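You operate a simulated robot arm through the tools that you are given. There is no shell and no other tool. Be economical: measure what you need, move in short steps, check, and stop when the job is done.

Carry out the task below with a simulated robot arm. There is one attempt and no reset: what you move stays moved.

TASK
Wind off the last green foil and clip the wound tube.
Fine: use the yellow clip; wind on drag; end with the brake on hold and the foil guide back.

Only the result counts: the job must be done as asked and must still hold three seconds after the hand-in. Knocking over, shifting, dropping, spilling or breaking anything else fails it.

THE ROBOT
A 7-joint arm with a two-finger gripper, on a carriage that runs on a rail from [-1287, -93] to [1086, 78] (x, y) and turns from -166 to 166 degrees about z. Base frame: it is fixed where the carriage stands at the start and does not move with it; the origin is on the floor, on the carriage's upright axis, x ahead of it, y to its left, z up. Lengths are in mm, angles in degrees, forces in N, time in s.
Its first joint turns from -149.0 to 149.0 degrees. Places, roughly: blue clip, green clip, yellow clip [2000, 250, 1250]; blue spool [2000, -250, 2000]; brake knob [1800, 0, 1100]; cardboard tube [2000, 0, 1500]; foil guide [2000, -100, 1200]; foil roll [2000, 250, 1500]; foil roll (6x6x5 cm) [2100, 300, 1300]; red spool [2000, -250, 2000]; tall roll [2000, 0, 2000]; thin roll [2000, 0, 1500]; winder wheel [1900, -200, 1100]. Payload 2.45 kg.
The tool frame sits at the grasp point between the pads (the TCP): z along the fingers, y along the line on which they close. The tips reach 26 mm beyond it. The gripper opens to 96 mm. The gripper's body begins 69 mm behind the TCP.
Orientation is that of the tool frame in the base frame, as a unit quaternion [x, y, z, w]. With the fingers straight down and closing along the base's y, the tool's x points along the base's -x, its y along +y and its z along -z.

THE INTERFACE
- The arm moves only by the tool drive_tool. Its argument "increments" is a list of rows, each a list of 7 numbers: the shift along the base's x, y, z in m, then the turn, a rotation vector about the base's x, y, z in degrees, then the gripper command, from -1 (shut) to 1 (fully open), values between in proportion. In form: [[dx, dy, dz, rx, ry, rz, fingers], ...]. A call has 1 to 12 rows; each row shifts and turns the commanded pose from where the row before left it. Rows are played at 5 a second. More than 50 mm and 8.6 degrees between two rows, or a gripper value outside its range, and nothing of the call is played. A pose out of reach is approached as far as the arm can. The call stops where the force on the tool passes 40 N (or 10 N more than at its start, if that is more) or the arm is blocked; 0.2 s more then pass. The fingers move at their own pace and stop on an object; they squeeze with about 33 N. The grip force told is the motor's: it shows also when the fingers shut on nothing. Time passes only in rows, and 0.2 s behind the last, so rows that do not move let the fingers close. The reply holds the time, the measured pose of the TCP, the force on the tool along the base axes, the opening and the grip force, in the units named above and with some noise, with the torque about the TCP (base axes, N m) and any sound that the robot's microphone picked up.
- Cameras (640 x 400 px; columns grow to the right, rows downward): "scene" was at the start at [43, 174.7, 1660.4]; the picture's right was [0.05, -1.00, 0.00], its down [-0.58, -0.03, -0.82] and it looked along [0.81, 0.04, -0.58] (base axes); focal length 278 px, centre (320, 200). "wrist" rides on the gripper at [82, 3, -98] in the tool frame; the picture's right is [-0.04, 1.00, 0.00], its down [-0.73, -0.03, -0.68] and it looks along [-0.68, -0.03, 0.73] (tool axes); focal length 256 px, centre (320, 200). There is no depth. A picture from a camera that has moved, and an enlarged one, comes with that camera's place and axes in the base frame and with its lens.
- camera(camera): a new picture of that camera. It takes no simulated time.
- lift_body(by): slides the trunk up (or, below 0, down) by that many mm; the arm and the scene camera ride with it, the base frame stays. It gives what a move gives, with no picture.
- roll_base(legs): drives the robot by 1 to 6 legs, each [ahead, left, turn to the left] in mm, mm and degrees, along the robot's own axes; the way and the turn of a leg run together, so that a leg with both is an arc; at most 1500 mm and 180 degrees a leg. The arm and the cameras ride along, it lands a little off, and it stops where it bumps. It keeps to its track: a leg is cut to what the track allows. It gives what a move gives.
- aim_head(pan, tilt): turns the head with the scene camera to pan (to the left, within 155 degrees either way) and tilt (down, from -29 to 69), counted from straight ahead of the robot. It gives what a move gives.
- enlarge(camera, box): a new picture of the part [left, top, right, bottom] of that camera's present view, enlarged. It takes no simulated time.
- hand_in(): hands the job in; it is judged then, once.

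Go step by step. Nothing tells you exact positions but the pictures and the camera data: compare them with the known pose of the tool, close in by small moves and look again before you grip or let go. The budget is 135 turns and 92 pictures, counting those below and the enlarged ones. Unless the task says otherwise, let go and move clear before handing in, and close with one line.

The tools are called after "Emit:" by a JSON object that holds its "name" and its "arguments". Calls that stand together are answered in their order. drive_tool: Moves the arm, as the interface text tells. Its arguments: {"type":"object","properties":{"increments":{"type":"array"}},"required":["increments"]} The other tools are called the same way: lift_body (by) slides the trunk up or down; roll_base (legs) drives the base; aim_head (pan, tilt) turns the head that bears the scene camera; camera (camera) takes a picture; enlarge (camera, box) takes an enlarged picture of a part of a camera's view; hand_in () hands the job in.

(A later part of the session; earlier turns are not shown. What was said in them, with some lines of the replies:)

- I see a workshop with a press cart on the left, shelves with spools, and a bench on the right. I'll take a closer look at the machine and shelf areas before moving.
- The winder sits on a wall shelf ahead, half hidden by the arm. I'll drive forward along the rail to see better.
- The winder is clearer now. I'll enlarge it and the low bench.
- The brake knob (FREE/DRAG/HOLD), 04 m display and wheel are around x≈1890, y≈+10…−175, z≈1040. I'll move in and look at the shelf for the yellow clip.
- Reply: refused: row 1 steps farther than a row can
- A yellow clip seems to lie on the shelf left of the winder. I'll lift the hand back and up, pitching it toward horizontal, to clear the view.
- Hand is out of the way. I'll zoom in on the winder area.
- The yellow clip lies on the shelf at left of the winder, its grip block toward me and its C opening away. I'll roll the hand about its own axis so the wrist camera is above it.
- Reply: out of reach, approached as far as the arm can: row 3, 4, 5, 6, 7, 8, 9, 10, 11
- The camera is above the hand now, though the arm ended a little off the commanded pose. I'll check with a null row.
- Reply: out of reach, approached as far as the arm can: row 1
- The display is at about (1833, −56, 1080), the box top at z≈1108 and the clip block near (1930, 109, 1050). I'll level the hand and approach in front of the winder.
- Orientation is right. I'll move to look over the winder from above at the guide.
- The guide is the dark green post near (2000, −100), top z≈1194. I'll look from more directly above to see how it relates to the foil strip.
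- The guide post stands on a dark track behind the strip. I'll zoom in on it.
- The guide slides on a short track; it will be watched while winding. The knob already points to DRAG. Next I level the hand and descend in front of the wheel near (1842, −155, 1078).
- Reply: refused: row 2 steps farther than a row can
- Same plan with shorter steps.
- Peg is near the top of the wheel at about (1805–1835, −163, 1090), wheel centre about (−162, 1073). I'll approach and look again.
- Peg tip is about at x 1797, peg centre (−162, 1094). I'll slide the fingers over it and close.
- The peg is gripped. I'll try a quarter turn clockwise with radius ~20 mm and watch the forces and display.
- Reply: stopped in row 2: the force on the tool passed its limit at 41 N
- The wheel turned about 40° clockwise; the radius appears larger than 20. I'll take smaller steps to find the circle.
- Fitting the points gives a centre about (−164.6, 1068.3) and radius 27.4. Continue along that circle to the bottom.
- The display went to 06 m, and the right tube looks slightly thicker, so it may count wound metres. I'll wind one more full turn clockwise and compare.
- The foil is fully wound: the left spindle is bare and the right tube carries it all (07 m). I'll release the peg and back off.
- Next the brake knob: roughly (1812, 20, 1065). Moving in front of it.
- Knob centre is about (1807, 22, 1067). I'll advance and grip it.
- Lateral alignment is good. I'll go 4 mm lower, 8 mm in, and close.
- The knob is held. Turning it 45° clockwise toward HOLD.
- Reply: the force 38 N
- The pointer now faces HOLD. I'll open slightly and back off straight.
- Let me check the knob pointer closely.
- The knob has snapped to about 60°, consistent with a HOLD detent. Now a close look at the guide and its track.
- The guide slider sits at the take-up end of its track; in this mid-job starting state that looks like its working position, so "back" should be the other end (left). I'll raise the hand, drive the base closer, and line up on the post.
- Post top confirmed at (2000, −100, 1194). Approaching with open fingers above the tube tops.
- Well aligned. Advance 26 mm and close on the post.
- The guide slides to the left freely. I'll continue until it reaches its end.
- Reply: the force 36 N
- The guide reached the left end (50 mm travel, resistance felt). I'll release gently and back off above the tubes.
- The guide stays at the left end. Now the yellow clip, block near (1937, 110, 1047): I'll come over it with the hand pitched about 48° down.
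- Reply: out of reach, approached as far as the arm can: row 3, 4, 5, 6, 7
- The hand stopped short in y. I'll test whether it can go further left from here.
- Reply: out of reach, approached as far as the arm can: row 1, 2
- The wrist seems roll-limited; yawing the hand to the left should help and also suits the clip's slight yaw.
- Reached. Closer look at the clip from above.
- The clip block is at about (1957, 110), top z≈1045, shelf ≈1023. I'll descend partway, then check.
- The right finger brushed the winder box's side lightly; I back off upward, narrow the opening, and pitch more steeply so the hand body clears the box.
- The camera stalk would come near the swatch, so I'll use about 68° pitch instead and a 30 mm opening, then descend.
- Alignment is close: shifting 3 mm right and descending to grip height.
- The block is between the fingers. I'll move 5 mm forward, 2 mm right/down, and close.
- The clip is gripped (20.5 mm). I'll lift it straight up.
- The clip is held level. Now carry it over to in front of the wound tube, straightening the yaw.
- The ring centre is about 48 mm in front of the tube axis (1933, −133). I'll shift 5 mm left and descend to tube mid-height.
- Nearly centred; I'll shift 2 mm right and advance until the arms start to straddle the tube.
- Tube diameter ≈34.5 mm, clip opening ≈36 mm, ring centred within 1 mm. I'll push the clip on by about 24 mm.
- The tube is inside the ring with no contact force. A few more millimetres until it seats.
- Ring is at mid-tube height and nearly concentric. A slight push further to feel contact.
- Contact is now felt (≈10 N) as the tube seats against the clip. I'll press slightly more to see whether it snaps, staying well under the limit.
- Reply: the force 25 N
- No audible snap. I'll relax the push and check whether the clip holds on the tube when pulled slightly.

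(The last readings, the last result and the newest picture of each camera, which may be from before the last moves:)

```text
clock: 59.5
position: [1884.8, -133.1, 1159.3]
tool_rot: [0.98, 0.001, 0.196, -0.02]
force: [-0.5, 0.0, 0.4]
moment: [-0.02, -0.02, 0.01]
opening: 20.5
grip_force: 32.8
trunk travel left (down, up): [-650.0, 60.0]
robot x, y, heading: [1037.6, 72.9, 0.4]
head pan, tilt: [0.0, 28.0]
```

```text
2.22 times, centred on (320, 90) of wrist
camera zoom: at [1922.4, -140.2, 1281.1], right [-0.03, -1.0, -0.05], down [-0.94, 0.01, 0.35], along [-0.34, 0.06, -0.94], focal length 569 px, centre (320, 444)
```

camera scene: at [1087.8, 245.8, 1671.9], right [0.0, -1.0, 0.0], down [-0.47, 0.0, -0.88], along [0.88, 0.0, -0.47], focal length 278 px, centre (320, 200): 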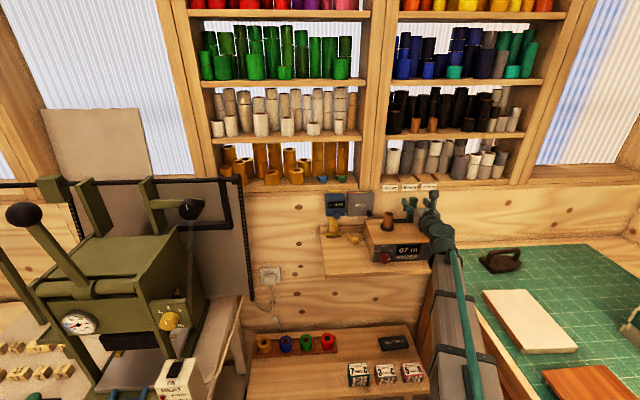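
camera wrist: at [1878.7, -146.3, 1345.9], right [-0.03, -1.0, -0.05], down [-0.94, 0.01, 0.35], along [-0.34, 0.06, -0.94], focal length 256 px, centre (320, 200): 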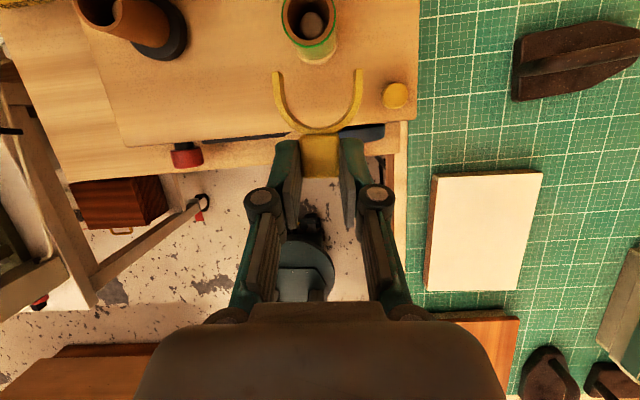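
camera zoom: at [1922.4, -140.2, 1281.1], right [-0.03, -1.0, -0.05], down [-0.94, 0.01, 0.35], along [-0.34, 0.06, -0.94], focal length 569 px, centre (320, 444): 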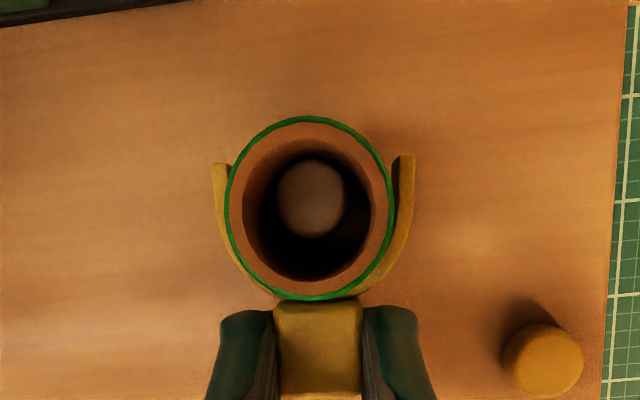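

The tube now follows the clip, so it is clipped on. I'll re-centre the tube on its spindle and release.

Emit:
{"name": "drive_tool", "arguments": {"increments": [[0.003, 0, 0, 0, 0, 0, -1], [0.0025, 0, 0, 0, 0, 0, -1]]}}

Emit:
{"name": "drive_tool", "arguments": {"increments": [[0, 0, 0, 0, 0, 0, -0.5], [0, 0, 0, 0, 0, 0, -0.37], [0, 0, 0, 0, 0, 0, -0.37]]}}

Emit:
{"name": "enlarge", "arguments": {"camera": "wrist", "box": [220, 0, 420, 180]}}

```text
clock: 60.1
position: [1891.6, -133.2, 1159.3]
tool_rot: [0.98, 0.001, 0.196, -0.02]
force: [-1.0, 0.6, -0.9]
moment: [0.02, -0.02, 0.03]
opening: 20.3
grip_force: 32.3
trunk travel left (down, up): [-650.0, 60.0]
robot x, y, heading: [1039.8, 74.8, 0.3]
head pan, tilt: [0.0, 28.0]
```

```text
clock: 60.9
position: [1890.9, -132.1, 1159.8]
tool_rot: [0.98, 0.0, 0.196, -0.02]
force: [-0.3, -0.4, 0.3]
moment: [-0.01, 0.0, -0.01]
opening: 30.3
grip_force: 0.0
trunk travel left (down, up): [-650.0, 60.0]
robot x, y, heading: [1044.5, 75.2, 0.1]
head pan, tilt: [0.0, 28.0]
```

```text
2.22 times, centred on (320, 90) of wrist
camera zoom: at [1928.2, -140.0, 1281.6], right [-0.03, -1.0, -0.05], down [-0.94, 0.01, 0.35], along [-0.34, 0.06, -0.94], focal length 569 px, centre (320, 444)
```

zoom: 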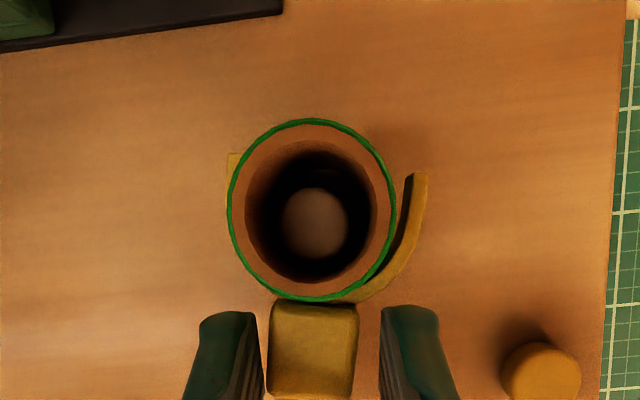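

The clip stays on the tube. Withdrawing the fingers along the tool axis.

Emit:
{"name": "drive_tool", "arguments": {"increments": [[-0.007, 0, 0.015, 0, 0, 0, -0.37], [-0.012, 0, 0.03, 0, 0, 0, -0.37], [-0.02, 0, 0.04, 0, 0, 0, -0.37], [-0.04, 0, 0.025, 0, 0, 0, -0.37], [-0.045, 0, 0.01, 0, 0, 0, -0.37], [-0.045, -0.01, 0, 0, 0, 0, -0.37], [-0.045, -0.02, 0, 0, 0, 0, -0.37]]}}

Emit:
{"name": "enlarge", "arguments": {"camera": "scene", "box": [320, 170, 470, 270]}}

Emit:
{"name": "camera", "arguments": {"camera": "wrist"}}

```text
clock: 62.5
position: [1675.6, -161.9, 1280.3]
tool_rot: [0.98, 0.002, 0.196, -0.021]
force: [-0.3, 0.2, 0.9]
moment: [0.04, -0.01, 0.01]
opening: 30.2
grip_force: 0.0
trunk travel left (down, up): [-650.0, 60.0]
robot x, y, heading: [1047.5, 72.1, 0.2]
head pan, tilt: [0.0, 28.0]
```

```text
4.00 times, centred on (395, 220) of scene
camera zoom: at [1086.8, 245.6, 1672.0], right [0.0, -1.0, 0.0], down [-0.47, 0.0, -0.88], along [0.88, 0.0, -0.47], focal length 1111 px, centre (20, 120)
```

zoom: 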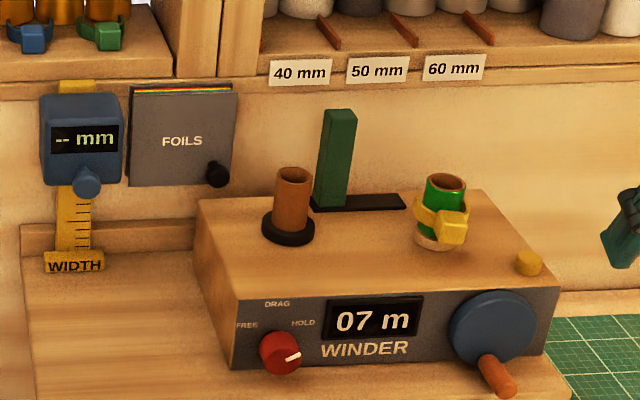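

```text
16 pictures are left
camera wrist: at [1712.6, -169.1, 1402.1], right [-0.03, -1.0, -0.05], down [-0.94, 0.01, 0.35], along [-0.34, 0.06, -0.94], focal length 256 px, centre (320, 200)
```

wrist: 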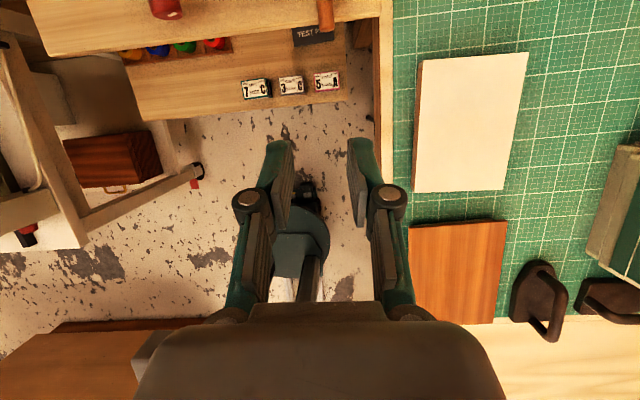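

The picture shows all four conditions met:
- The left spindle is bare, with all the foil on the right tube and the counter at 07 m.
- The yellow clip is on the wound tube.
- The brake points to HOLD.
- The guide sits at the far end of its track, away from the wound tube. "Back" wasn't marked on the machine, so taking that end as back is my reading.

The hand is clear, so I'm handing in.

Emit:
{"name": "hand_in", "arguments": {}}

```text
The job is handed in.
```

I handed the job in: the green foil is fully wound off on drag, the wound tube holds the yellow clip, and the brake is on hold. The foil guide is slid to the end of its track away from the wound tube. Nothing on the machine marks "back", so that end is my best reading.
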